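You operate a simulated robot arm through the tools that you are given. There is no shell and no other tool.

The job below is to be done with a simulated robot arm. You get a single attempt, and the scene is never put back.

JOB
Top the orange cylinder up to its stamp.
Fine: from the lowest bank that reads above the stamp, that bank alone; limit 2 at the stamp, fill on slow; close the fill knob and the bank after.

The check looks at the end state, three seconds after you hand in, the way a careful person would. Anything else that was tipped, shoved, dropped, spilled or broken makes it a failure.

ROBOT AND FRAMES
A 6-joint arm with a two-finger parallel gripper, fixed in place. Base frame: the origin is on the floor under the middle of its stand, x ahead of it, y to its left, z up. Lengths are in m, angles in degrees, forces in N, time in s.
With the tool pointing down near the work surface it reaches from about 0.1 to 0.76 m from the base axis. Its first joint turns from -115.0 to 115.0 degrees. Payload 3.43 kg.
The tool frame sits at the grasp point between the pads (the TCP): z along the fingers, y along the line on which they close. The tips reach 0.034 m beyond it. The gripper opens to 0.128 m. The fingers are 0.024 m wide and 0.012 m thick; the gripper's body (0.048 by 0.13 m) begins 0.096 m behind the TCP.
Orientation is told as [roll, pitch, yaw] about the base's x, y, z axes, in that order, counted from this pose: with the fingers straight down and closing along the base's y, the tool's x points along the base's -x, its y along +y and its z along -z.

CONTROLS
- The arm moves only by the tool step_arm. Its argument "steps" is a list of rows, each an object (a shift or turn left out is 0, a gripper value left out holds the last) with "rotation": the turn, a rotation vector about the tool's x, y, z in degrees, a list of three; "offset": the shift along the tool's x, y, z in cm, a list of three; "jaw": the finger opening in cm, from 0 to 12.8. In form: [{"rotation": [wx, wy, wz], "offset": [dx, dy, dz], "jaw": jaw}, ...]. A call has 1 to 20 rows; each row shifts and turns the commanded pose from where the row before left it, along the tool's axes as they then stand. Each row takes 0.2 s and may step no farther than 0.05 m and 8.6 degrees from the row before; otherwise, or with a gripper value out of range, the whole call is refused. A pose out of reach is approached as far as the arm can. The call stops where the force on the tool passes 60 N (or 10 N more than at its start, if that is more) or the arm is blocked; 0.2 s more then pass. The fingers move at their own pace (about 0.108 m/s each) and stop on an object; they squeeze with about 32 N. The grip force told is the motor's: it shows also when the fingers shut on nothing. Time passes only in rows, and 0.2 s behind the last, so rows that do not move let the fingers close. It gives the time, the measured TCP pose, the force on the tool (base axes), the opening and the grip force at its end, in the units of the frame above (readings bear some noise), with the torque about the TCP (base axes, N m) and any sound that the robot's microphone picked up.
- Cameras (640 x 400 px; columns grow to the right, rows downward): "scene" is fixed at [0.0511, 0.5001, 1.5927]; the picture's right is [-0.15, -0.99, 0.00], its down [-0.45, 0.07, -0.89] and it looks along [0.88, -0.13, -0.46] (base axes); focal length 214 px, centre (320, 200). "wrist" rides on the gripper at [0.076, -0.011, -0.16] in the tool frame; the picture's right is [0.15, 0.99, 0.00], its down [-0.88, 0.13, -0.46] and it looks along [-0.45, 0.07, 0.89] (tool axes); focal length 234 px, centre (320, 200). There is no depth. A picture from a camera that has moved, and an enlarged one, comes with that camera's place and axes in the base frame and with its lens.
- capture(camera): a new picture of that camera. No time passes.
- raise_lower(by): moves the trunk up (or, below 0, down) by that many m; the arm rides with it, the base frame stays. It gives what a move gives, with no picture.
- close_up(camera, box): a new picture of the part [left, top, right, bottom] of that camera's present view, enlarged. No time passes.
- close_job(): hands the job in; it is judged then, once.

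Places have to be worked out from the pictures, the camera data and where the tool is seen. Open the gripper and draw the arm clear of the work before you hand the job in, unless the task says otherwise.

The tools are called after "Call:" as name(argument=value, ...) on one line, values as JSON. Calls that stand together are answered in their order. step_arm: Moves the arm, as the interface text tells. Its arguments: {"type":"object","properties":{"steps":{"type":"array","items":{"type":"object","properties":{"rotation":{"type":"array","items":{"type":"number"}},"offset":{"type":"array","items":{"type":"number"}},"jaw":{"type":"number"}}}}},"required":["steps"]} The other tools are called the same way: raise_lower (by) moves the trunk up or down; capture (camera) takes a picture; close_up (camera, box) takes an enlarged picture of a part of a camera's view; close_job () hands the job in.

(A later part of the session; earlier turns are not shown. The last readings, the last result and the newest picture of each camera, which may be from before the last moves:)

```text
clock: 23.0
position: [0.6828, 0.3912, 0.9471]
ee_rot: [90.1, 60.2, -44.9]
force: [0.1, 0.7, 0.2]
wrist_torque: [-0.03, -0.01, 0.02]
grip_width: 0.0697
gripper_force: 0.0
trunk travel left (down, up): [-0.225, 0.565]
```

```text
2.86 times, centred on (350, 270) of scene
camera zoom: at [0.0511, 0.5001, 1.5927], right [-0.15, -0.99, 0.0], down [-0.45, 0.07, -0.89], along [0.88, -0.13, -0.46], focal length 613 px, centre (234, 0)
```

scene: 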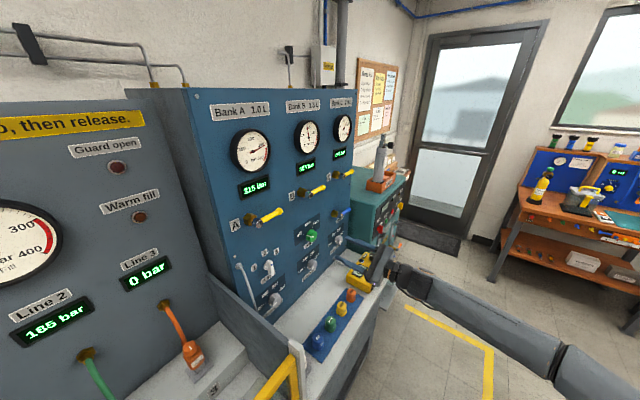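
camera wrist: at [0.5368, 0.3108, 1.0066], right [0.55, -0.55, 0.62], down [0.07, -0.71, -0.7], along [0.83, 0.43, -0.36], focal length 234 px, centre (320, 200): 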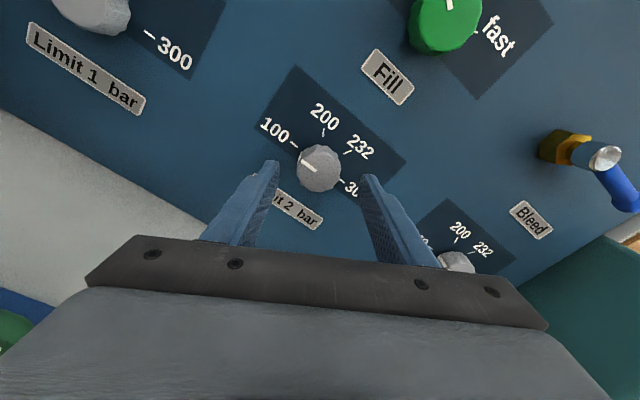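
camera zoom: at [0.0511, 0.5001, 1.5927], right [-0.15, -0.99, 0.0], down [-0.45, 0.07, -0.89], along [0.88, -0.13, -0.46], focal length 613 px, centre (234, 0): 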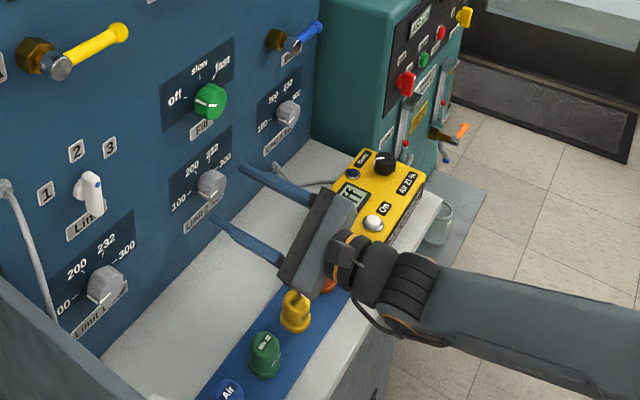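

The fingers straddle the knob centre nicely. I take a close-up and then advance another 1.5 cm.

Call:
step_arm(steps=[{"offset": [0, 0, 1.5]}, {"offset": [0, 0, 0.5]}])

Call:
close_up(camera="wrist", box=[240, 100, 400, 220])

Call:
close_up(camera="scene", box=[290, 230, 370, 300])

```text
clock: 23.6
position: [0.6957, 0.4047, 0.9445]
ee_rot: [90.1, 60.2, -44.8]
force: [0.7, 0.6, 0.1]
wrist_torque: [-0.04, -0.03, 0.0]
grip_width: 0.0698
gripper_force: 0.1
trunk travel left (down, up): [-0.225, 0.565]
```

```text
3.33 times, centred on (320, 160) of wrist
camera zoom: at [0.5501, 0.3242, 1.0062], right [0.55, -0.55, 0.62], down [0.07, -0.71, -0.7], along [0.83, 0.43, -0.36], focal length 781 px, centre (320, 333)
```

zoom: 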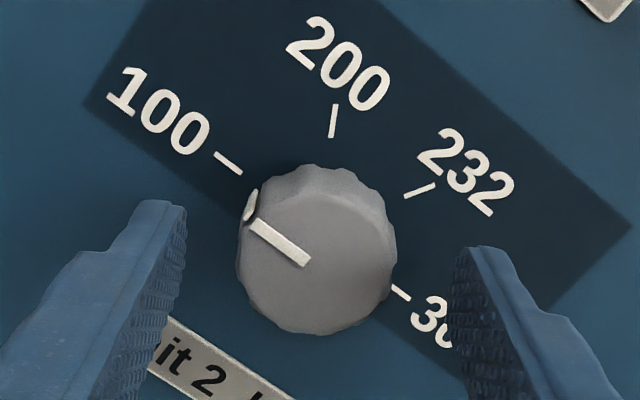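

```text
5.71 times, centred on (330, 265) of scene
camera zoom: at [0.0511, 0.5001, 1.5927], right [-0.15, -0.99, 0.0], down [-0.45, 0.07, -0.89], along [0.88, -0.13, -0.46], focal length 1226 px, centre (263, -171)
```

zoom: 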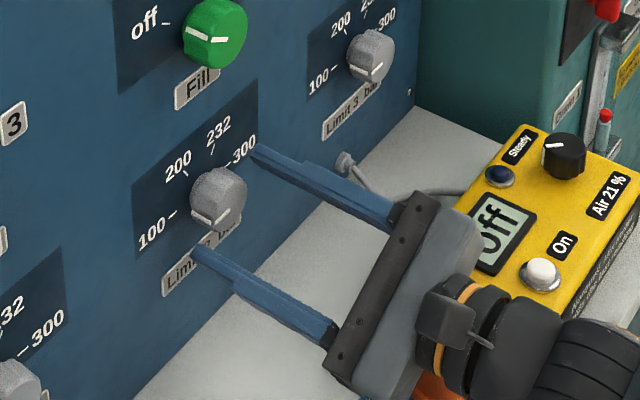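

The knob lies between the pads and is centred within about 2 mm. I advance 4 mm more and close the jaws on it.

Call:
step_arm(steps=[{"offset": [0, 0, 0.4]}, {"jaw": 2}, {"jaw": 2}, {"jaw": 2}, {"jaw": 2}])

Call:
close_up(camera="wrist", box=[240, 100, 400, 220])

```text
clock: 24.8
position: [0.6979, 0.409, 0.9449]
ee_rot: [89.9, 60.1, -45.0]
force: [-4.8, 1.4, -4.3]
wrist_torque: [0.05, -0.08, 0.29]
grip_width: 0.0433
gripper_force: 44.9
trunk travel left (down, up): [-0.225, 0.565]
```

```text
3.33 times, centred on (320, 160) of wrist
camera zoom: at [0.5523, 0.3273, 1.0058], right [0.56, -0.55, 0.62], down [0.07, -0.71, -0.7], along [0.83, 0.43, -0.36], focal length 781 px, centre (320, 333)
```

zoom: 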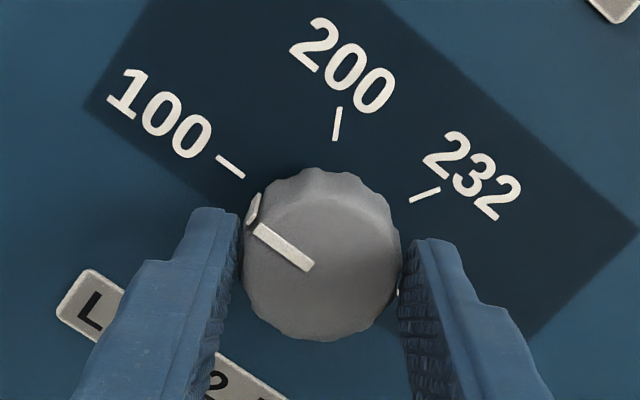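

Gripped at 4.3 cm with small side loads. I rotate +34° first (clockwise from the front) and check.

Call:
step_arm(steps=[{"rotation": [0, 0, 8.5]}, {"rotation": [0, 0, 8.5]}, {"rotation": [0, 0, 8.5]}, {"rotation": [0, 0, 8.5]}])

Call:
close_up(camera="wrist", box=[240, 100, 400, 220])

```text
clock: 25.8
position: [0.6966, 0.4078, 0.945]
ee_rot: [-89.4, 85.8, 135.6]
force: [-16.4, -3.2, -11.4]
wrist_torque: [0.16, -0.12, 0.56]
grip_width: 0.0432
gripper_force: 45.2
trunk travel left (down, up): [-0.225, 0.565]
```

```text
3.33 times, centred on (320, 160) of wrist
camera zoom: at [0.582, 0.2978, 1.0222], right [0.71, -0.7, 0.07], down [-0.28, -0.37, -0.89], along [0.65, 0.61, -0.46], focal length 781 px, centre (320, 333)
```

zoom: 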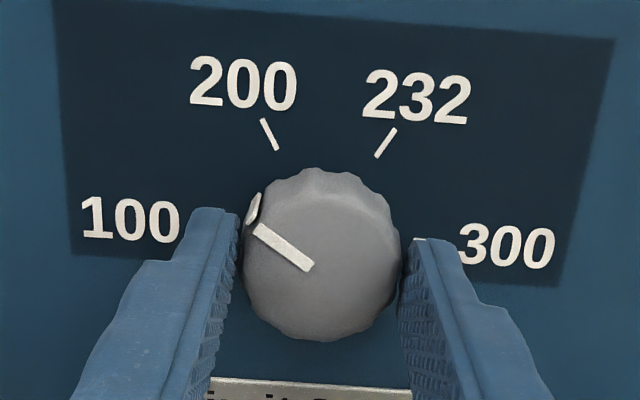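

The knob turns with the gripper. Side force has risen to about 20 N, so I shift about 1 mm toward the load while finishing the remaining 26°.

Call:
step_arm(steps=[{"offset": [-0.1, -0.1, -0.1]}, {"rotation": [0, 0, 6.5]}, {"rotation": [0, 0, 6.5]}, {"rotation": [0, 0, 6.5]}, {"rotation": [0, 0, 6.5]}])

Call:
close_up(camera="wrist", box=[240, 100, 400, 220])

```text
clock: 27.0
position: [0.6981, 0.4076, 0.9446]
ee_rot: [-90.0, 59.9, 134.9]
force: [2.7, 8.2, -5.7]
wrist_torque: [0.47, -0.57, -0.09]
grip_width: 0.0435
gripper_force: 45.4
trunk travel left (down, up): [-0.225, 0.565]
```

```text
3.33 times, centred on (320, 160) of wrist
camera zoom: at [0.606, 0.2737, 1.0167], right [0.66, -0.66, -0.37], down [-0.56, -0.09, -0.83], along [0.51, 0.75, -0.42], focal length 781 px, centre (320, 333)
```

zoom: 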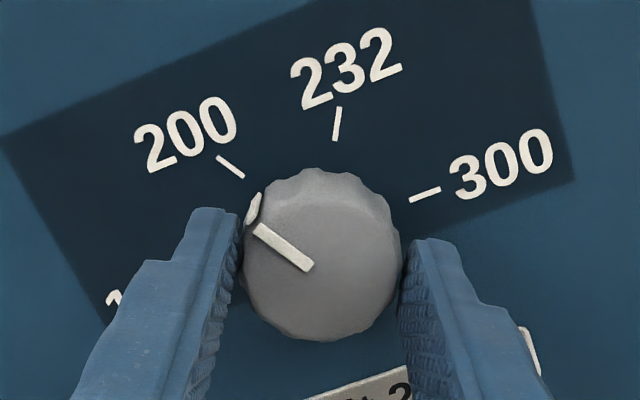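

The pointer now aligns with 200 exactly as it did with 100 before. I open the jaws and back away to confirm it stays.

Call:
step_arm(steps=[{"jaw": 7}, {"jaw": 7}, {"jaw": 7}, {"offset": [0, 0, -3]}, {"offset": [0, 0, -4]}, {"offset": [0, 0, -4]}])

Call:
capture(camera="wrist")

Call:
close_up(camera="wrist", box=[240, 80, 400, 200])

```text
clock: 28.4
position: [0.6192, 0.3295, 0.9444]
ee_rot: [-90.0, 59.9, 135.2]
force: [-0.3, 0.3, 0.0]
wrist_torque: [0.01, -0.03, 0.0]
grip_width: 0.0701
gripper_force: 0.1
trunk travel left (down, up): [-0.225, 0.565]
```

```text
taken
camera wrist: at [0.5282, 0.1957, 1.0164], right [0.66, -0.66, -0.37], down [-0.56, -0.09, -0.83], along [0.51, 0.75, -0.42], focal length 234 px, centre (320, 200)
```

wrist: 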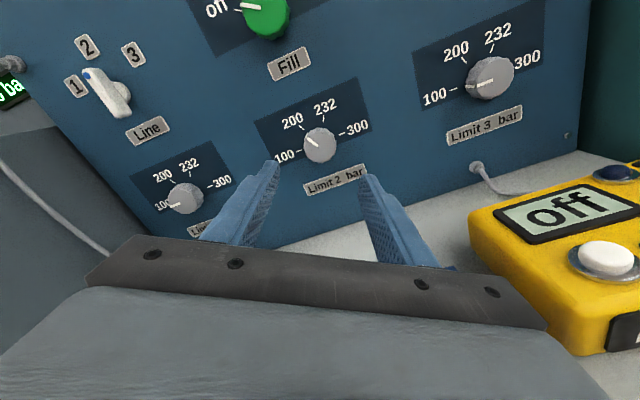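

```text
3.33 times, centred on (320, 140) of wrist
camera zoom: at [0.5282, 0.1957, 1.0164], right [0.66, -0.66, -0.37], down [-0.56, -0.09, -0.83], along [0.51, 0.75, -0.42], focal length 781 px, centre (320, 400)
```

zoom: 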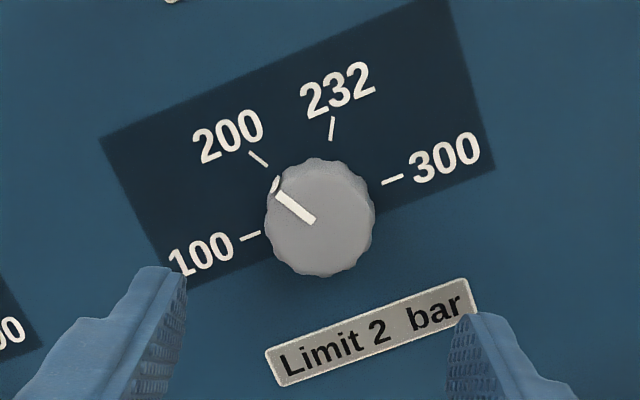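

Limit 2 stays on 200. The line selector's dot looks like it could be toward 1 from this angle, so I zoom in on it.

Call:
close_up(camera="wrist", box=[50, 20, 180, 150])

Call:
close_up(camera="scene", box=[240, 230, 310, 300])

```text
3.08 times, centred on (115, 85) of wrist
camera zoom: at [0.5282, 0.1957, 1.0164], right [0.66, -0.66, -0.37], down [-0.56, -0.09, -0.83], along [0.51, 0.75, -0.42], focal length 720 px, centre (951, 554)
```

zoom: 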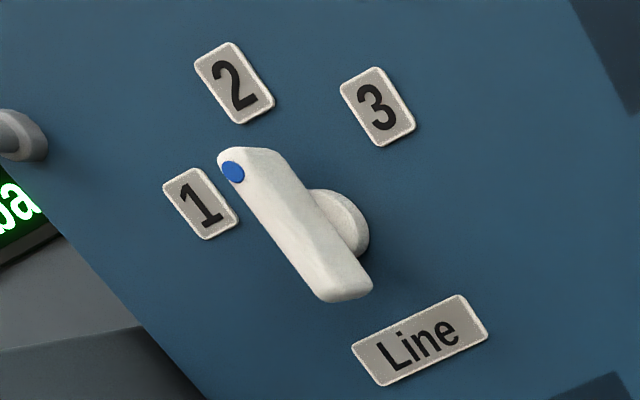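

```text
5.71 times, centred on (275, 265) of scene
camera zoom: at [0.0511, 0.5001, 1.5927], right [-0.15, -0.99, 0.0], down [-0.45, 0.07, -0.89], along [0.88, -0.13, -0.46], focal length 1226 px, centre (577, -171)
```

zoom: 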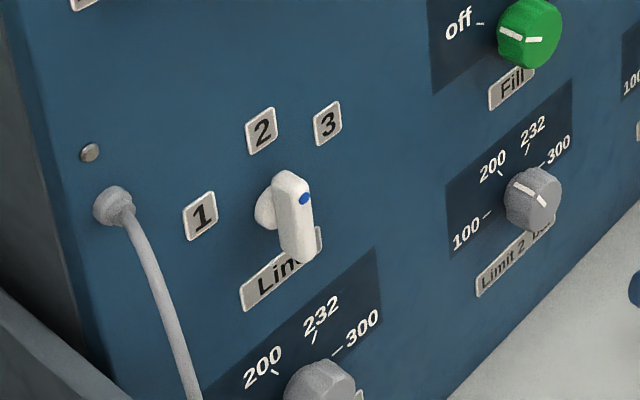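

The selector bar is vertical, parallel to the "2" label edges, so line 2 is selected. Next is bank C's lever. I retreat slightly, raise the trunk and roll the tool back so that the jaws close vertically (camera to the left).

Call:
step_arm(steps=[{"offset": [0, 0, -2]}])

Call:
raise_lower(by=0.25)

Call:
step_arm(steps=[{"rotation": [0, 0, -8.5]}, {"rotation": [0, 0, -8.5]}, {"rotation": [0, 0, -8.5]}, {"rotation": [0, 0, -8.5]}, {"rotation": [0, 0, -8.5]}, {"rotation": [0, 0, -8.5]}, {"rotation": [0, 0, -8.5]}, {"rotation": [0, 0, -8.5]}, {"rotation": [0, 0, -8.5]}, {"rotation": [0, 0, -8.5]}, {"rotation": [0, 0, -8.5]}, {"rotation": [0, 0, -8.5]}, {"rotation": [0, 0, -8.5]}, {"rotation": [0, 0, -8.5]}])

Call:
capture(camera="wrist")

Call:
capture(camera="scene")

```text
clock: 28.8
position: [0.6073, 0.3157, 0.9451]
ee_rot: [-90.0, 59.9, 135.0]
force: [0.6, -0.3, -0.7]
wrist_torque: [0.01, 0.0, 0.01]
grip_width: 0.0701
gripper_force: 0.2
trunk travel left (down, up): [-0.225, 0.565]
```

```text
clock: 31.4
position: [0.6057, 0.3152, 1.1949]
ee_rot: [-90.2, 59.9, 135.0]
force: [-0.2, 0.1, -0.7]
wrist_torque: [0.0, 0.02, 0.0]
grip_width: 0.0702
gripper_force: 0.1
trunk travel left (down, up): [-0.475, 0.315]
```

```text
clock: 34.4
position: [0.6054, 0.3155, 1.1953]
ee_rot: [90.0, 1.0, -44.9]
force: [-0.3, -0.6, 0.4]
wrist_torque: [-0.01, 0.0, -0.03]
grip_width: 0.0701
gripper_force: 0.1
trunk travel left (down, up): [-0.475, 0.315]
```

```text
taken
camera wrist: at [0.4402, 0.2553, 1.1855], right [-0.09, 0.09, 0.99], down [0.3, -0.95, 0.12], along [0.95, 0.31, 0.06], focal length 234 px, centre (320, 200)
```

wrist: 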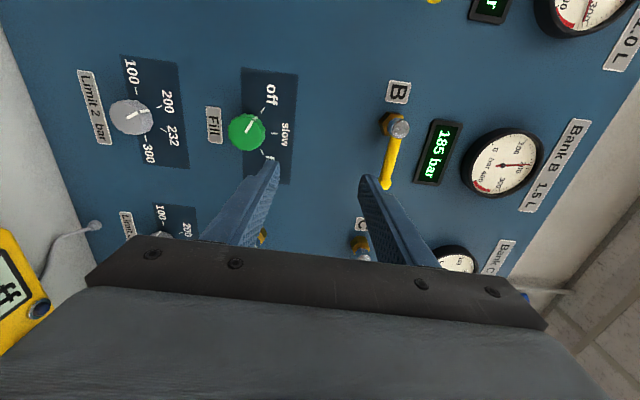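

```text
taken
```

scene: 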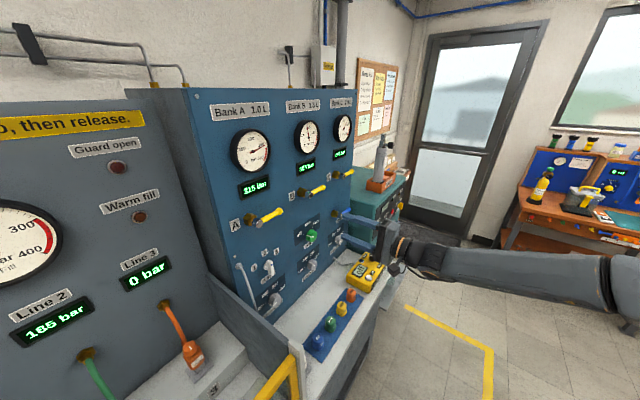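

Roll is good (jaws vertical). I move to stand off in front of bank C's lever at e≈0.435, z≈1.292.

Call:
step_arm(steps=[{"offset": [-3.83, 1.61, 0.1], "jaw": 5}, {"offset": [-3.83, 1.61, 0.1]}, {"offset": [-3.83, 1.61, 0.1]}, {"offset": [-3.83, 1.61, 0.1]}, {"offset": [-3.83, 1.61, 0.1]}, {"offset": [-3.83, 1.61, 0.1]}])

Call:
capture(camera="wrist")

Call:
capture(camera="scene")

```text
clock: 35.8
position: [0.7745, 0.1558, 1.2886]
ee_rot: [90.0, 1.0, -44.9]
force: [-0.1, 1.0, 0.7]
wrist_torque: [-0.02, -0.02, -0.04]
grip_width: 0.0502
gripper_force: 0.1
trunk travel left (down, up): [-0.475, 0.315]
```

```text
taken
camera wrist: at [0.6084, 0.096, 1.2795], right [-0.09, 0.09, 0.99], down [0.3, -0.95, 0.11], along [0.95, 0.31, 0.06], focal length 234 px, centre (320, 200)
```

wrist: 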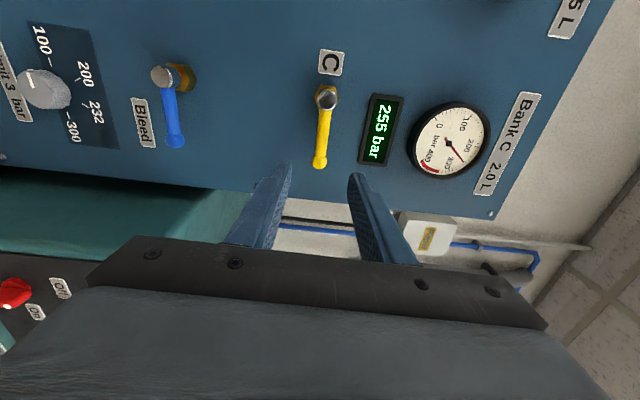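

```text
taken
```

scene: 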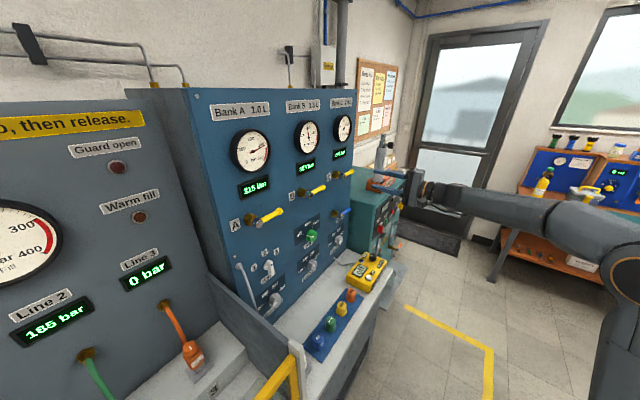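

I zoom in on the C valve to see its lever and stops.

Call:
close_up(camera="wrist", box=[260, 60, 420, 180])

Call:
close_up(camera="scene", box=[320, 140, 430, 240])

```text
3.33 times, centred on (340, 120) of wrist
camera zoom: at [0.6084, 0.096, 1.2795], right [-0.09, 0.09, 0.99], down [0.3, -0.95, 0.11], along [0.95, 0.31, 0.06], focal length 781 px, centre (253, 467)
```

zoom: 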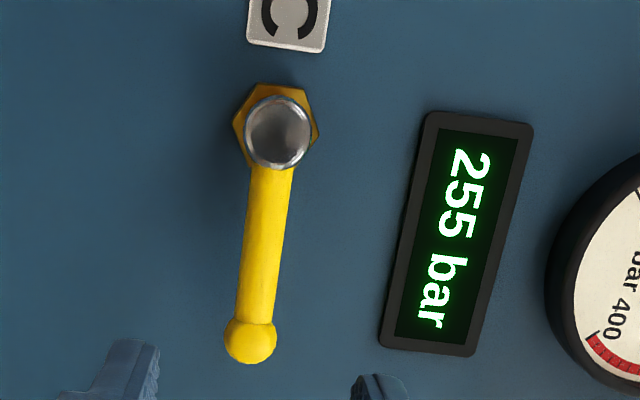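

```text
4.00 times, centred on (375, 190) of scene
camera zoom: at [0.0511, 0.5001, 1.5927], right [-0.15, -0.99, 0.0], down [-0.45, 0.07, -0.89], along [0.88, -0.13, -0.46], focal length 858 px, centre (100, 240)
```

zoom: 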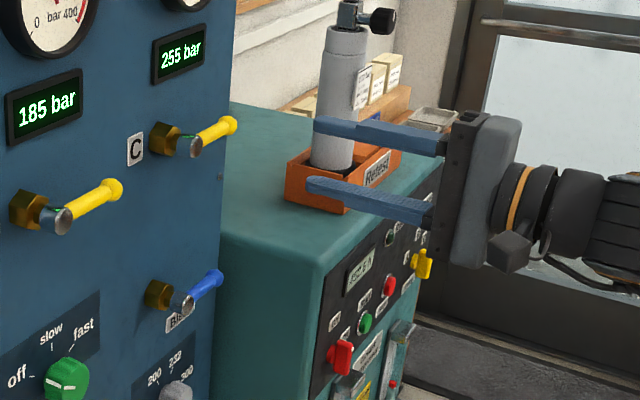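

The lever is 1.6 cm thick, with its axis at z≈1.290. I advance 11 cm so the fingertips straddle it at about 6 cm from the pivot.

Call:
step_arm(steps=[{"offset": [0, 0.15, 4]}, {"offset": [0, 0, 4]}, {"offset": [0, 0, 3]}])

Call:
capture(camera="wrist")

Call:
close_up(camera="scene", box=[300, 140, 410, 240])

```text
clock: 36.5
position: [0.8523, 0.2341, 1.2881]
ee_rot: [90.2, 1.1, -45.0]
force: [-0.5, -0.1, 0.2]
wrist_torque: [-0.02, 0.05, -0.03]
grip_width: 0.0501
gripper_force: 0.0
trunk travel left (down, up): [-0.475, 0.315]
```

```text
taken
camera wrist: at [0.6868, 0.1739, 1.2787], right [-0.09, 0.09, 0.99], down [0.3, -0.95, 0.11], along [0.95, 0.31, 0.06], focal length 234 px, centre (320, 200)
```

wrist: 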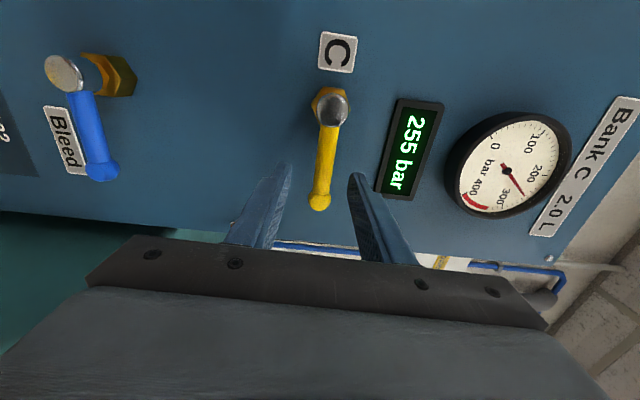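

```text
4.00 times, centred on (355, 190) of scene
camera zoom: at [0.0511, 0.5001, 1.5927], right [-0.15, -0.99, 0.0], down [-0.45, 0.07, -0.89], along [0.88, -0.13, -0.46], focal length 858 px, centre (180, 240)
```

zoom: 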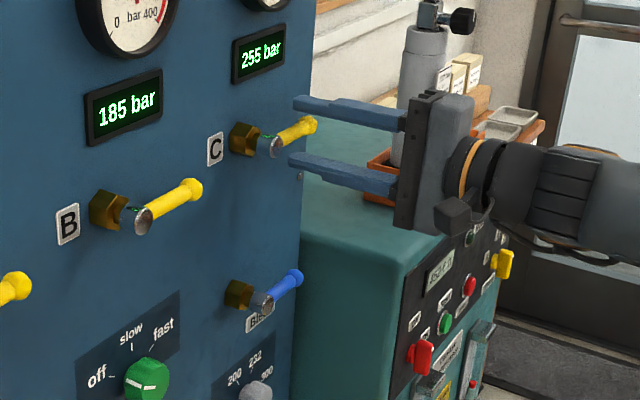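

The lever is between the fingers (its centre at n≈0.79, the tips at 0.80). I narrow the jaws to 3 cm and test the lever gently upward.

Call:
step_arm(steps=[{"jaw": 3}, {"jaw": 3}, {"offset": [0, 0.7, 0]}, {"offset": [0, 0.3, 0]}])

Call:
close_up(camera="wrist", box=[240, 60, 400, 240])

```text
clock: 37.5
position: [0.8515, 0.2343, 1.2966]
ee_rot: [90.0, 1.1, -45.0]
force: [-0.9, 1.6, -3.4]
wrist_torque: [-0.09, 0.03, 0.09]
grip_width: 0.032
gripper_force: 2.2
trunk travel left (down, up): [-0.475, 0.315]
```

```text
2.22 times, centred on (320, 150) of wrist
camera zoom: at [0.6867, 0.1737, 1.2884], right [-0.09, 0.09, 0.99], down [0.3, -0.95, 0.11], along [0.95, 0.31, 0.06], focal length 520 px, centre (320, 311)
```

zoom: 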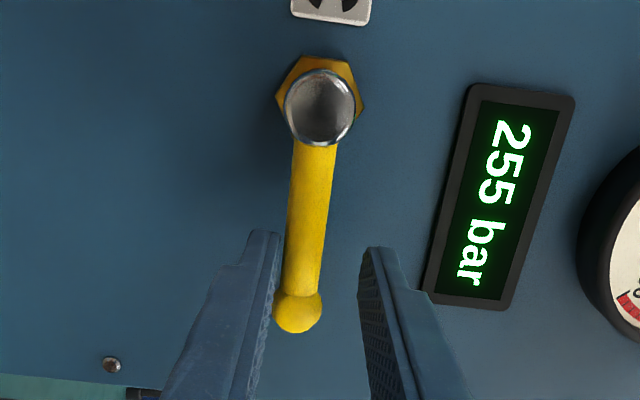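

The lower finger is now just touching the lever (−3.4 N). I push up a further 0.5 cm and read the force.

Call:
step_arm(steps=[{"offset": [0, 0.3, 0]}, {"offset": [0, 0.2, 0]}])

Call:
close_up(camera="wrist", box=[240, 60, 400, 240])

```text
clock: 38.1
position: [0.8534, 0.2336, 1.3013]
ee_rot: [89.9, 1.1, -44.8]
force: [-5.0, 1.7, -16.5]
wrist_torque: [-0.44, 0.21, 0.24]
grip_width: 0.0392
gripper_force: 8.2
trunk travel left (down, up): [-0.475, 0.315]
```

```text
2.22 times, centred on (320, 150) of wrist
camera zoom: at [0.6872, 0.1733, 1.2928], right [-0.09, 0.09, 0.99], down [0.3, -0.95, 0.11], along [0.95, 0.31, 0.06], focal length 520 px, centre (320, 311)
```

zoom: 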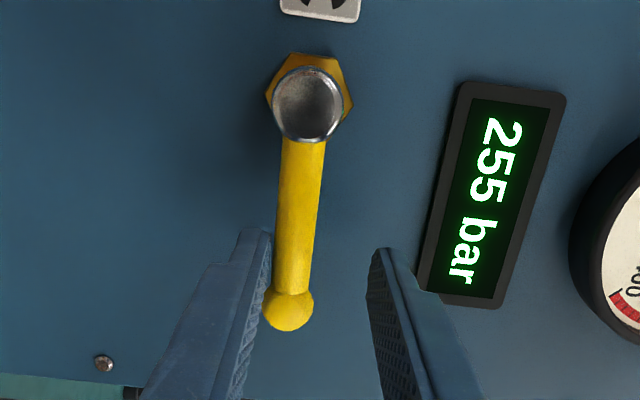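

The lever resists upward at 16 N and has not moved. I go the other way: back to neutral, then gently down.

Call:
step_arm(steps=[{"offset": [0, -0.6, 0]}, {"offset": [0, -0.6, 0], "jaw": 3}, {"offset": [0, -0.5, 0]}, {"offset": [0, -0.3, 0]}])

Call:
close_up(camera="wrist", box=[240, 60, 400, 240])

```text
clock: 39.1
position: [0.8514, 0.2327, 1.2825]
ee_rot: [90.1, 1.1, -45.0]
force: [-0.6, -0.4, -0.5]
wrist_torque: [-0.01, 0.0, -0.02]
grip_width: 0.03
gripper_force: 0.2
trunk travel left (down, up): [-0.475, 0.315]
```

```text
2.22 times, centred on (320, 150) of wrist
camera zoom: at [0.6859, 0.1731, 1.274], right [-0.09, 0.09, 0.99], down [0.3, -0.95, 0.11], along [0.95, 0.31, 0.06], focal length 520 px, centre (320, 311)
```

zoom: 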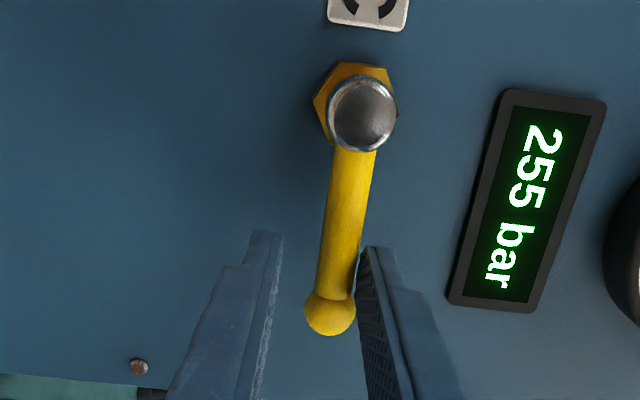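

Now the upper finger is about to touch the lever. I push down in small steps.

Call:
step_arm(steps=[{"offset": [0, -0.3, 0]}, {"offset": [0, -0.3, 0]}])

Call:
close_up(camera="wrist", box=[240, 60, 400, 240])

```text
clock: 39.8
position: [0.8519, 0.2348, 1.2762]
ee_rot: [90.0, 1.2, -44.9]
force: [-0.3, -0.5, 0.9]
wrist_torque: [0.03, -0.02, -0.03]
grip_width: 0.0304
gripper_force: 0.5
trunk travel left (down, up): [-0.475, 0.315]
```

```text
2.22 times, centred on (320, 150) of wrist
camera zoom: at [0.6857, 0.1737, 1.2681], right [-0.09, 0.09, 0.99], down [0.3, -0.95, 0.11], along [0.95, 0.31, 0.06], focal length 520 px, centre (320, 311)
```

zoom: 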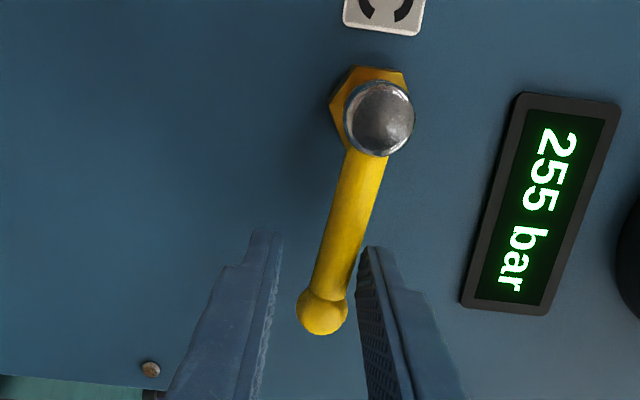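

The lever turns downward with almost no force, so that is the opening direction. I follow the arc about the pivot (e 0.378, z 1.290), alternating small turns and shifts, first for about half the travel.

Call:
step_arm(steps=[{"rotation": [0, 0, 8.5]}, {"offset": [0.114, -0.868, 0]}, {"rotation": [0, 0, 8.5]}, {"offset": [0.114, -0.868, 0]}, {"rotation": [0, 0, 8.5]}, {"offset": [0.114, -0.868, 0]}, {"rotation": [0, 0, 8.5]}, {"offset": [0.114, -0.868, 0]}, {"rotation": [0, 0, 8.5]}, {"offset": [0.114, -0.868, 0]}])

Call:
capture(camera="wrist")

```text
clock: 42.0
position: [0.8356, 0.2515, 1.2424]
ee_rot: [90.1, 43.7, -45.0]
force: [0.1, -0.7, -0.8]
wrist_torque: [0.02, 0.01, 0.0]
grip_width: 0.0302
gripper_force: 0.2
trunk travel left (down, up): [-0.475, 0.315]
```

```text
taken
camera wrist: at [0.6788, 0.1811, 1.2865], right [0.41, -0.41, 0.82], down [0.19, -0.84, -0.51], along [0.89, 0.37, -0.26], focal length 234 px, centre (320, 200)
```

wrist: 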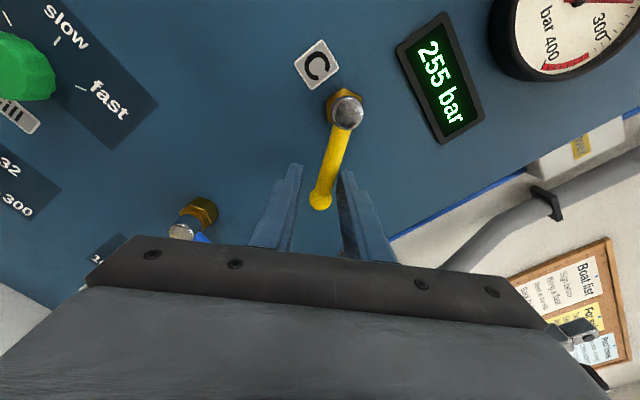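

The lever is following (about −45°). I continue the second half.

Call:
step_arm(steps=[{"rotation": [0, 0, 8.5]}, {"offset": [0.114, -0.868, 0]}, {"rotation": [0, 0, 8.5]}, {"offset": [0.114, -0.868, 0]}, {"rotation": [0, 0, 8.5]}, {"offset": [0.114, -0.868, 0]}, {"rotation": [0, 0, 8.5]}, {"offset": [0.114, -0.868, 0]}, {"rotation": [0, 0, 8.5]}, {"offset": [0.114, -0.868, 0]}])

Call:
capture(camera="wrist")

Call:
capture(camera="scene")

```text
clock: 44.1
position: [0.8057, 0.2793, 1.2313]
ee_rot: [90.9, 86.2, -44.3]
force: [7.4, -4.0, -0.2]
wrist_torque: [0.11, 0.03, -0.15]
grip_width: 0.0344
gripper_force: 4.1
trunk travel left (down, up): [-0.475, 0.315]
```

```text
taken
camera wrist: at [0.6818, 0.1772, 1.3072], right [0.69, -0.69, 0.21], down [-0.19, -0.45, -0.87], along [0.7, 0.56, -0.44], focal length 234 px, centre (320, 200)
```

wrist: 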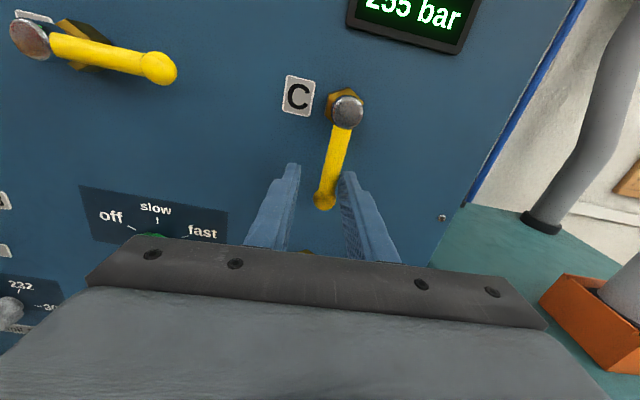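

```text
taken
```

scene: 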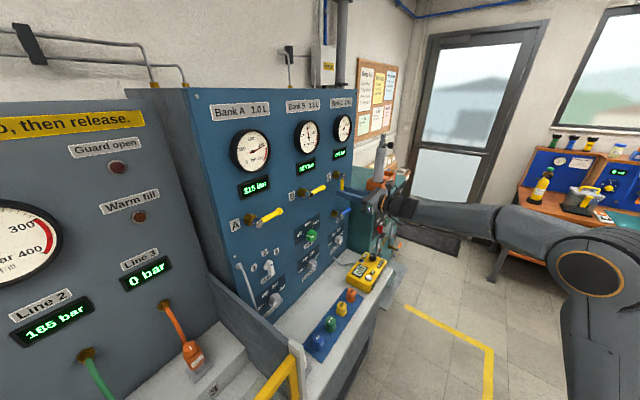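

The force rose to about 8 N, so the lever has met its open stop. I look closely.

Call:
close_up(camera="wrist", box=[260, 60, 420, 220])

Call:
close_up(camera="scene", box=[300, 110, 410, 240])

```text
2.50 times, centred on (340, 140) of wrist
camera zoom: at [0.6818, 0.1772, 1.3072], right [0.69, -0.69, 0.21], down [-0.19, -0.45, -0.87], along [0.7, 0.56, -0.44], focal length 585 px, centre (270, 350)
```

zoom: 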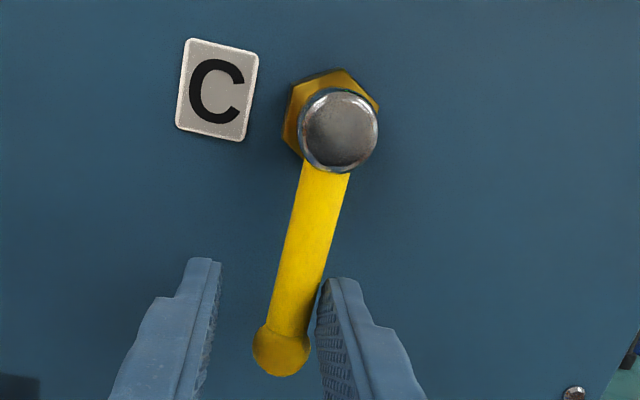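

```text
3.08 times, centred on (355, 175) of scene
camera zoom: at [0.0511, 0.5001, 1.5927], right [-0.15, -0.99, 0.0], down [-0.45, 0.07, -0.89], along [0.88, -0.13, -0.46], focal length 660 px, centre (212, 277)
```

zoom: 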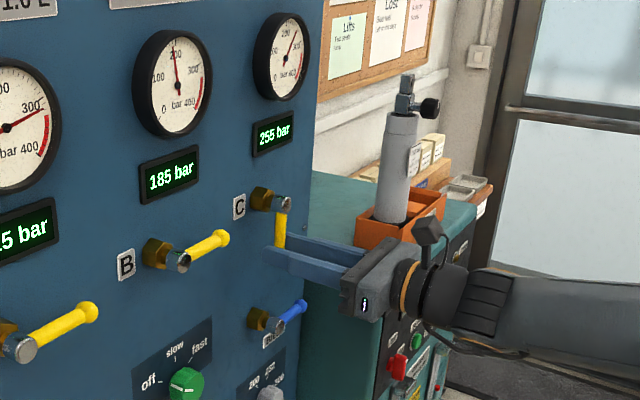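

Bank C's lever now hangs vertical at its stop, so it is open. I unload, open the jaws and withdraw straight back.

Call:
step_arm(steps=[{"offset": [0, 0.5, 0], "jaw": 4.5}, {"jaw": 5}, {"offset": [0, 0, -4]}, {"offset": [0, 0, -4]}, {"offset": [0, 0, -4]}])

Call:
capture(camera="wrist")

Call:
capture(camera="scene")

```text
clock: 45.4
position: [0.723, 0.1937, 1.2316]
ee_rot: [90.0, 86.1, -44.8]
force: [1.1, 0.5, -0.2]
wrist_torque: [0.06, -0.01, 0.02]
grip_width: 0.05
gripper_force: 0.2
trunk travel left (down, up): [-0.475, 0.315]
```

```text
taken
camera wrist: at [0.5996, 0.0906, 1.3071], right [0.69, -0.69, 0.21], down [-0.19, -0.46, -0.87], along [0.7, 0.56, -0.45], focal length 234 px, centre (320, 200)
```

wrist: 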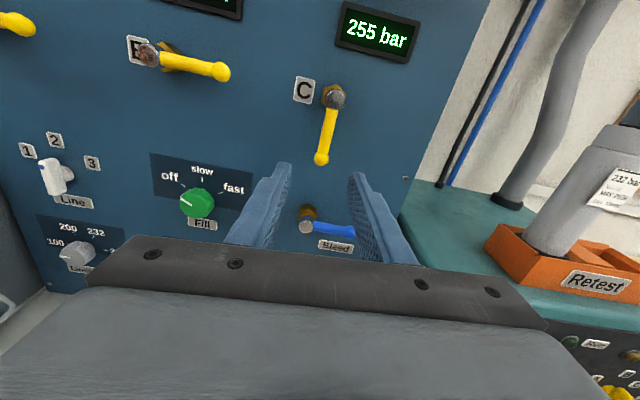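

```text
taken
```

scene: 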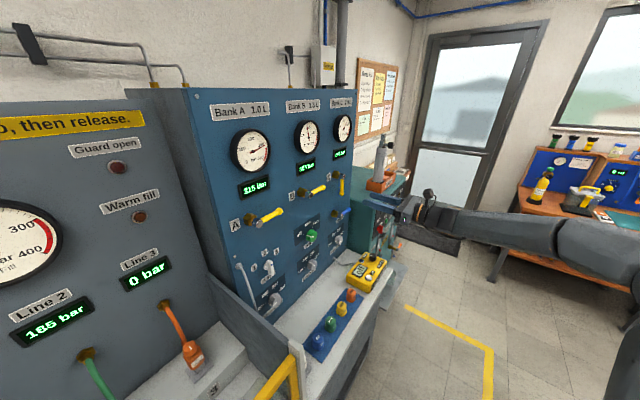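

Bank C is open and still reads 255. Now I move to the fill knob (e≈0.206, z≈1.101), rolling the tool to 150° so there is room to turn +60°.

Call:
step_arm(steps=[{"rotation": [0, 0, -8.5], "jaw": 7}, {"rotation": [0, 0, -8.5]}, {"rotation": [0, 0, -8.5]}, {"rotation": [0, 0, -0.6]}, {"offset": [-0.58, -4.22, 0]}, {"offset": [-0.58, -4.22, 0]}, {"offset": [-0.58, -4.22, 0]}, {"offset": [-0.58, -4.22, 0]}, {"offset": [-0.59, -4.2, 0]}])

Call:
capture(camera="wrist")

Call:
close_up(camera="wrist", box=[240, 80, 400, 200])

```text
clock: 47.4
position: [0.6026, 0.3107, 1.1012]
ee_rot: [90.1, 60.0, -44.8]
force: [1.0, -0.6, 0.1]
wrist_torque: [0.01, -0.03, 0.05]
grip_width: 0.0699
gripper_force: 0.1
trunk travel left (down, up): [-0.475, 0.315]
```

```text
taken
camera wrist: at [0.4574, 0.2309, 1.1624], right [0.55, -0.55, 0.62], down [0.07, -0.71, -0.7], along [0.83, 0.43, -0.36], focal length 234 px, centre (320, 200)
```

wrist: 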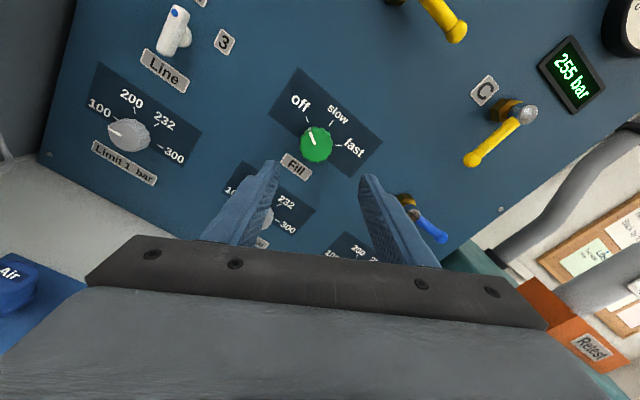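

```text
3.33 times, centred on (320, 140) of wrist
camera zoom: at [0.4574, 0.2309, 1.1624], right [0.55, -0.55, 0.62], down [0.07, -0.71, -0.7], along [0.83, 0.43, -0.36], focal length 781 px, centre (320, 400)
```

zoom: 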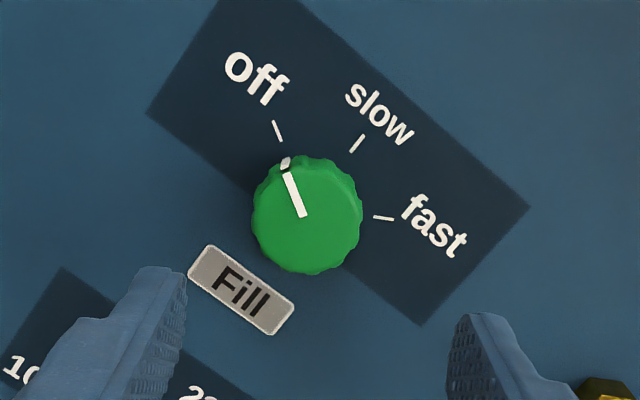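

The knob pointer is at off and its centre is near e 0.204, z 1.095. I nudge onto that axis and advance with the jaws at 7 cm.

Call:
step_arm(steps=[{"offset": [-0.46, -0.54, 0]}, {"offset": [0, 0, 4]}, {"offset": [0, 0, 4]}, {"offset": [0, 0, 3]}, {"offset": [0, 0, 2.2]}])

Call:
close_up(camera="wrist", box=[240, 100, 400, 220])

Call:
close_up(camera="scene", box=[270, 190, 370, 270])

```text
clock: 48.5
position: [0.6966, 0.4061, 1.0937]
ee_rot: [90.1, 60.0, -44.7]
force: [-0.2, 0.6, 0.3]
wrist_torque: [-0.01, 0.06, 0.05]
grip_width: 0.0702
gripper_force: 0.0
trunk travel left (down, up): [-0.475, 0.315]
```

```text
3.33 times, centred on (320, 160) of wrist
camera zoom: at [0.551, 0.3258, 1.155], right [0.55, -0.55, 0.62], down [0.07, -0.71, -0.7], along [0.83, 0.43, -0.36], focal length 781 px, centre (320, 333)
```

zoom: 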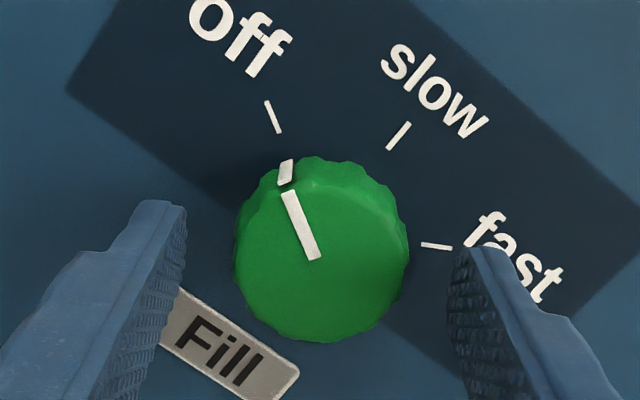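

```text
5.00 times, centred on (320, 230) of scene
camera zoom: at [0.0511, 0.5001, 1.5927], right [-0.15, -0.99, 0.0], down [-0.45, 0.07, -0.89], along [0.88, -0.13, -0.46], focal length 1072 px, centre (320, 50)
```

zoom: 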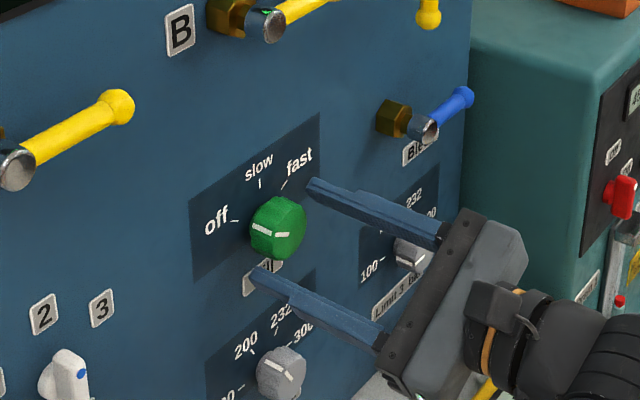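

The fingers straddle the fill knob. I advance 3 mm and close on it.

Call:
step_arm(steps=[{"offset": [0, 0, 0.3]}, {"jaw": 2}, {"jaw": 2}, {"jaw": 2}, {"jaw": 2}])

Call:
close_up(camera="wrist", box=[240, 100, 400, 220])

Call:
close_up(camera="scene", box=[0, 90, 220, 400])

```text
clock: 49.8
position: [0.699, 0.408, 1.0959]
ee_rot: [90.1, 60.1, -44.9]
force: [-2.0, 0.4, -2.5]
wrist_torque: [0.15, 0.0, 0.14]
grip_width: 0.0474
gripper_force: 44.8
trunk travel left (down, up): [-0.475, 0.315]
```

```text
3.33 times, centred on (320, 160) of wrist
camera zoom: at [0.5532, 0.3283, 1.1555], right [0.55, -0.55, 0.62], down [0.07, -0.71, -0.7], along [0.83, 0.43, -0.36], focal length 781 px, centre (320, 333)
```

zoom: 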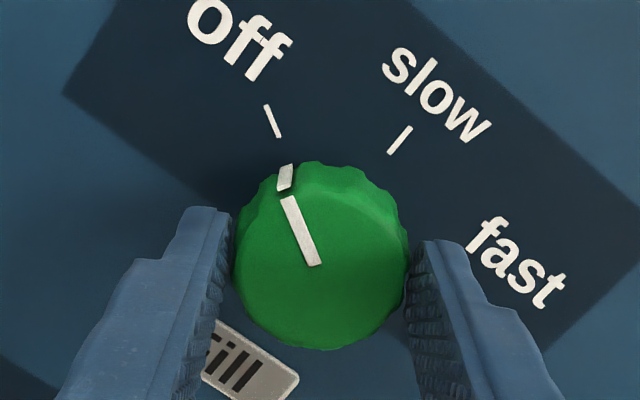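

```text
1.29 times, centred on (110, 245) of scene
camera zoom: at [0.0511, 0.5001, 1.5927], right [-0.15, -0.99, 0.0], down [-0.45, 0.07, -0.89], along [0.88, -0.13, -0.46], focal length 277 px, centre (591, 142)
```

zoom: 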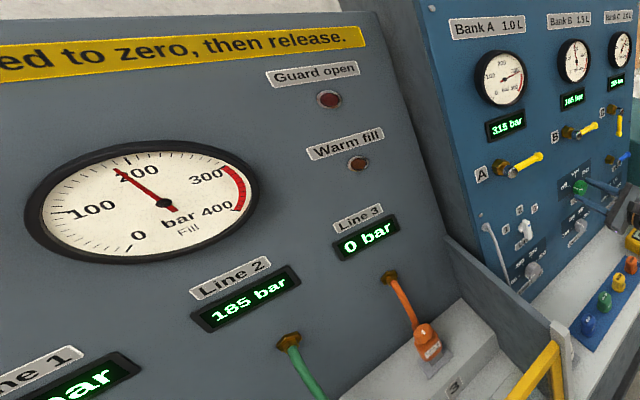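

Gripped with low side load. I turn the knob +34° and check the force.

Call:
step_arm(steps=[{"rotation": [0, 0, 8.55]}, {"rotation": [0, 0, 8.55]}, {"rotation": [0, 0, 8.55]}, {"rotation": [0, 0, 8.55]}])

Call:
close_up(camera="wrist", box=[240, 100, 400, 220])

Call:
close_up(camera="scene", box=[0, 200, 200, 350])

```text
clock: 50.8
position: [0.6999, 0.4092, 1.0944]
ee_rot: [-90.8, 85.6, 134.1]
force: [2.1, 4.9, -2.0]
wrist_torque: [0.49, -0.45, -0.35]
grip_width: 0.0473
gripper_force: 44.8
trunk travel left (down, up): [-0.475, 0.315]
```

```text
3.33 times, centred on (320, 160) of wrist
camera zoom: at [0.583, 0.2985, 1.1717], right [0.71, -0.7, 0.07], down [-0.28, -0.37, -0.89], along [0.65, 0.61, -0.45], focal length 781 px, centre (320, 333)
```

zoom: 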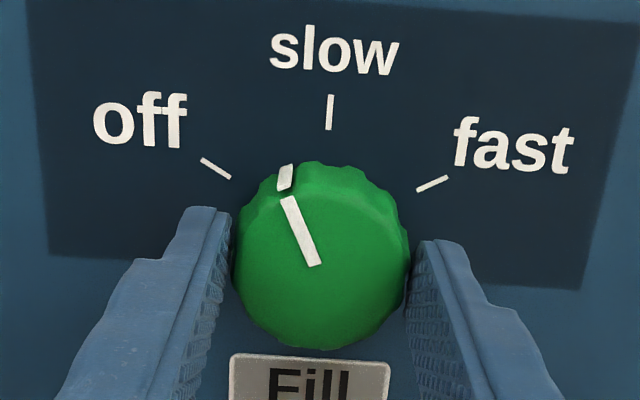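

```text
2.67 times, centred on (100, 275) of scene
camera zoom: at [0.0511, 0.5001, 1.5927], right [-0.15, -0.99, 0.0], down [-0.45, 0.07, -0.89], along [0.88, -0.13, -0.46], focal length 572 px, centre (907, 0)
```

zoom: 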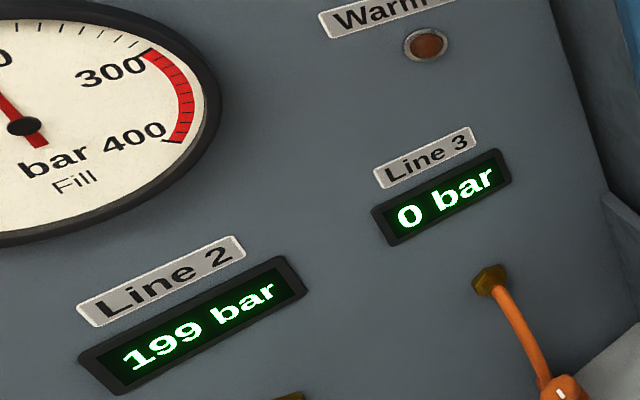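

The line 2 display already reads 199 bar, so the slow fill is running and the limit should cap it at 200. I finish the turn to the slow mark and check.

Call:
step_arm(steps=[{"rotation": [0, 0, 8.55]}, {"rotation": [0, 0, 8.55]}, {"rotation": [0, 0, 8.55]}])

Call:
close_up(camera="scene", box=[0, 90, 220, 400])

Call:
close_up(camera="wrist", box=[240, 100, 400, 220])

Call:
close_up(camera="scene", box=[220, 90, 360, 200])

```text
clock: 51.5
position: [0.6977, 0.4094, 1.0942]
ee_rot: [-90.2, 60.0, 135.0]
force: [3.8, 7.1, -0.5]
wrist_torque: [0.36, -0.37, -0.34]
grip_width: 0.0474
gripper_force: 44.7
trunk travel left (down, up): [-0.475, 0.315]
```

```text
1.29 times, centred on (110, 245) of scene
camera zoom: at [0.0511, 0.5001, 1.5927], right [-0.15, -0.99, 0.0], down [-0.45, 0.07, -0.89], along [0.88, -0.13, -0.46], focal length 277 px, centre (591, 142)
```

zoom: 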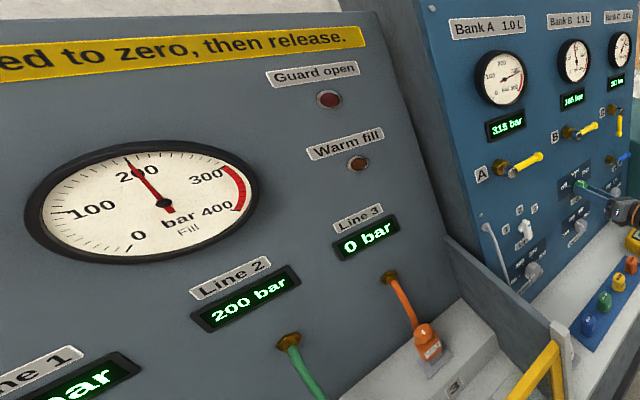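

```text
3.33 times, centred on (320, 160) of wrist
camera zoom: at [0.6067, 0.2748, 1.1667], right [0.66, -0.66, -0.37], down [-0.55, -0.09, -0.83], along [0.51, 0.75, -0.42], focal length 781 px, centre (320, 333)
```

zoom: 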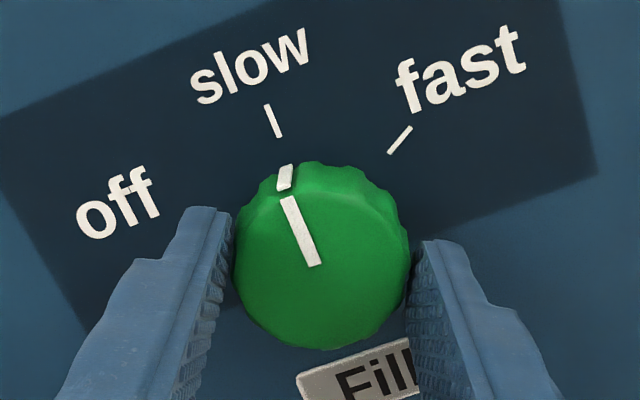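

```text
3.64 times, centred on (290, 145) of scene
camera zoom: at [0.0511, 0.5001, 1.5927], right [-0.15, -0.99, 0.0], down [-0.45, 0.07, -0.89], along [0.88, -0.13, -0.46], focal length 780 px, centre (429, 400)
```

zoom: 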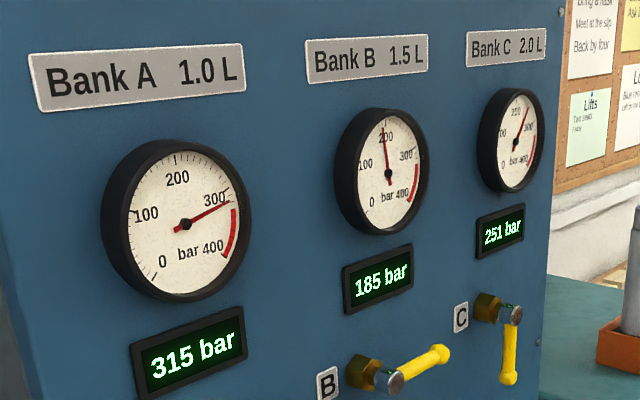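

Line 2 reads 200 bar, C has dropped to 251 and the knob is on slow. I wait one second to see that it holds before closing.

Call:
step_arm(steps=[{}, {}, {}, {}])

Call:
close_up(camera="scene", box=[0, 90, 220, 400])

```text
clock: 52.5
position: [0.6987, 0.4087, 1.0947]
ee_rot: [-90.1, 60.1, 135.0]
force: [3.7, 7.6, 0.4]
wrist_torque: [-0.07, 0.13, 0.17]
grip_width: 0.0476
gripper_force: 44.8
trunk travel left (down, up): [-0.475, 0.315]
```

```text
1.29 times, centred on (110, 245) of scene
camera zoom: at [0.0511, 0.5001, 1.5927], right [-0.15, -0.99, 0.0], down [-0.45, 0.07, -0.89], along [0.88, -0.13, -0.46], focal length 277 px, centre (591, 142)
```

zoom: 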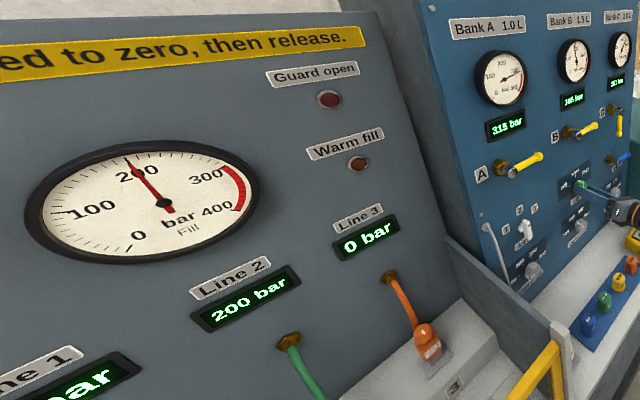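

It holds at 200 bar. I turn the fill knob back −60° to off.

Call:
step_arm(steps=[{"rotation": [0, 0, -8.57]}, {"rotation": [0, 0, -8.57]}, {"rotation": [0, 0, -8.57]}, {"rotation": [0, 0, -8.57]}, {"rotation": [0, 0, -8.57]}, {"rotation": [0, 0, -8.57]}, {"rotation": [0, 0, -8.57]}])

Call:
close_up(camera="wrist", box=[240, 100, 400, 220])

```text
clock: 54.1
position: [0.6979, 0.4085, 1.0946]
ee_rot: [90.1, 59.8, -44.8]
force: [7.9, 9.7, 5.0]
wrist_torque: [0.77, 0.2, 0.5]
grip_width: 0.0475
gripper_force: 45.1
trunk travel left (down, up): [-0.475, 0.315]
```

```text
3.33 times, centred on (320, 160) of wrist
camera zoom: at [0.5529, 0.3284, 1.1552], right [0.55, -0.55, 0.62], down [0.07, -0.71, -0.7], along [0.83, 0.43, -0.35], focal length 781 px, centre (320, 333)
```

zoom: 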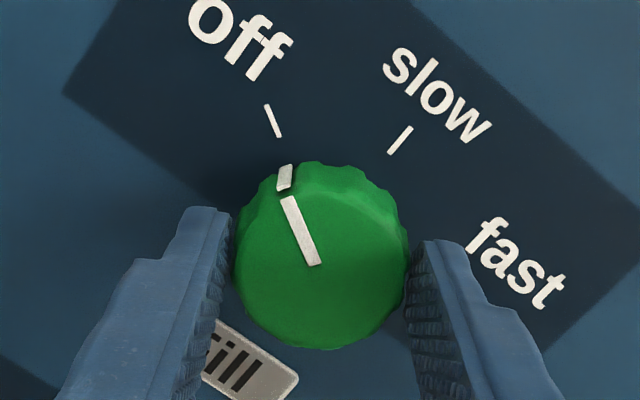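

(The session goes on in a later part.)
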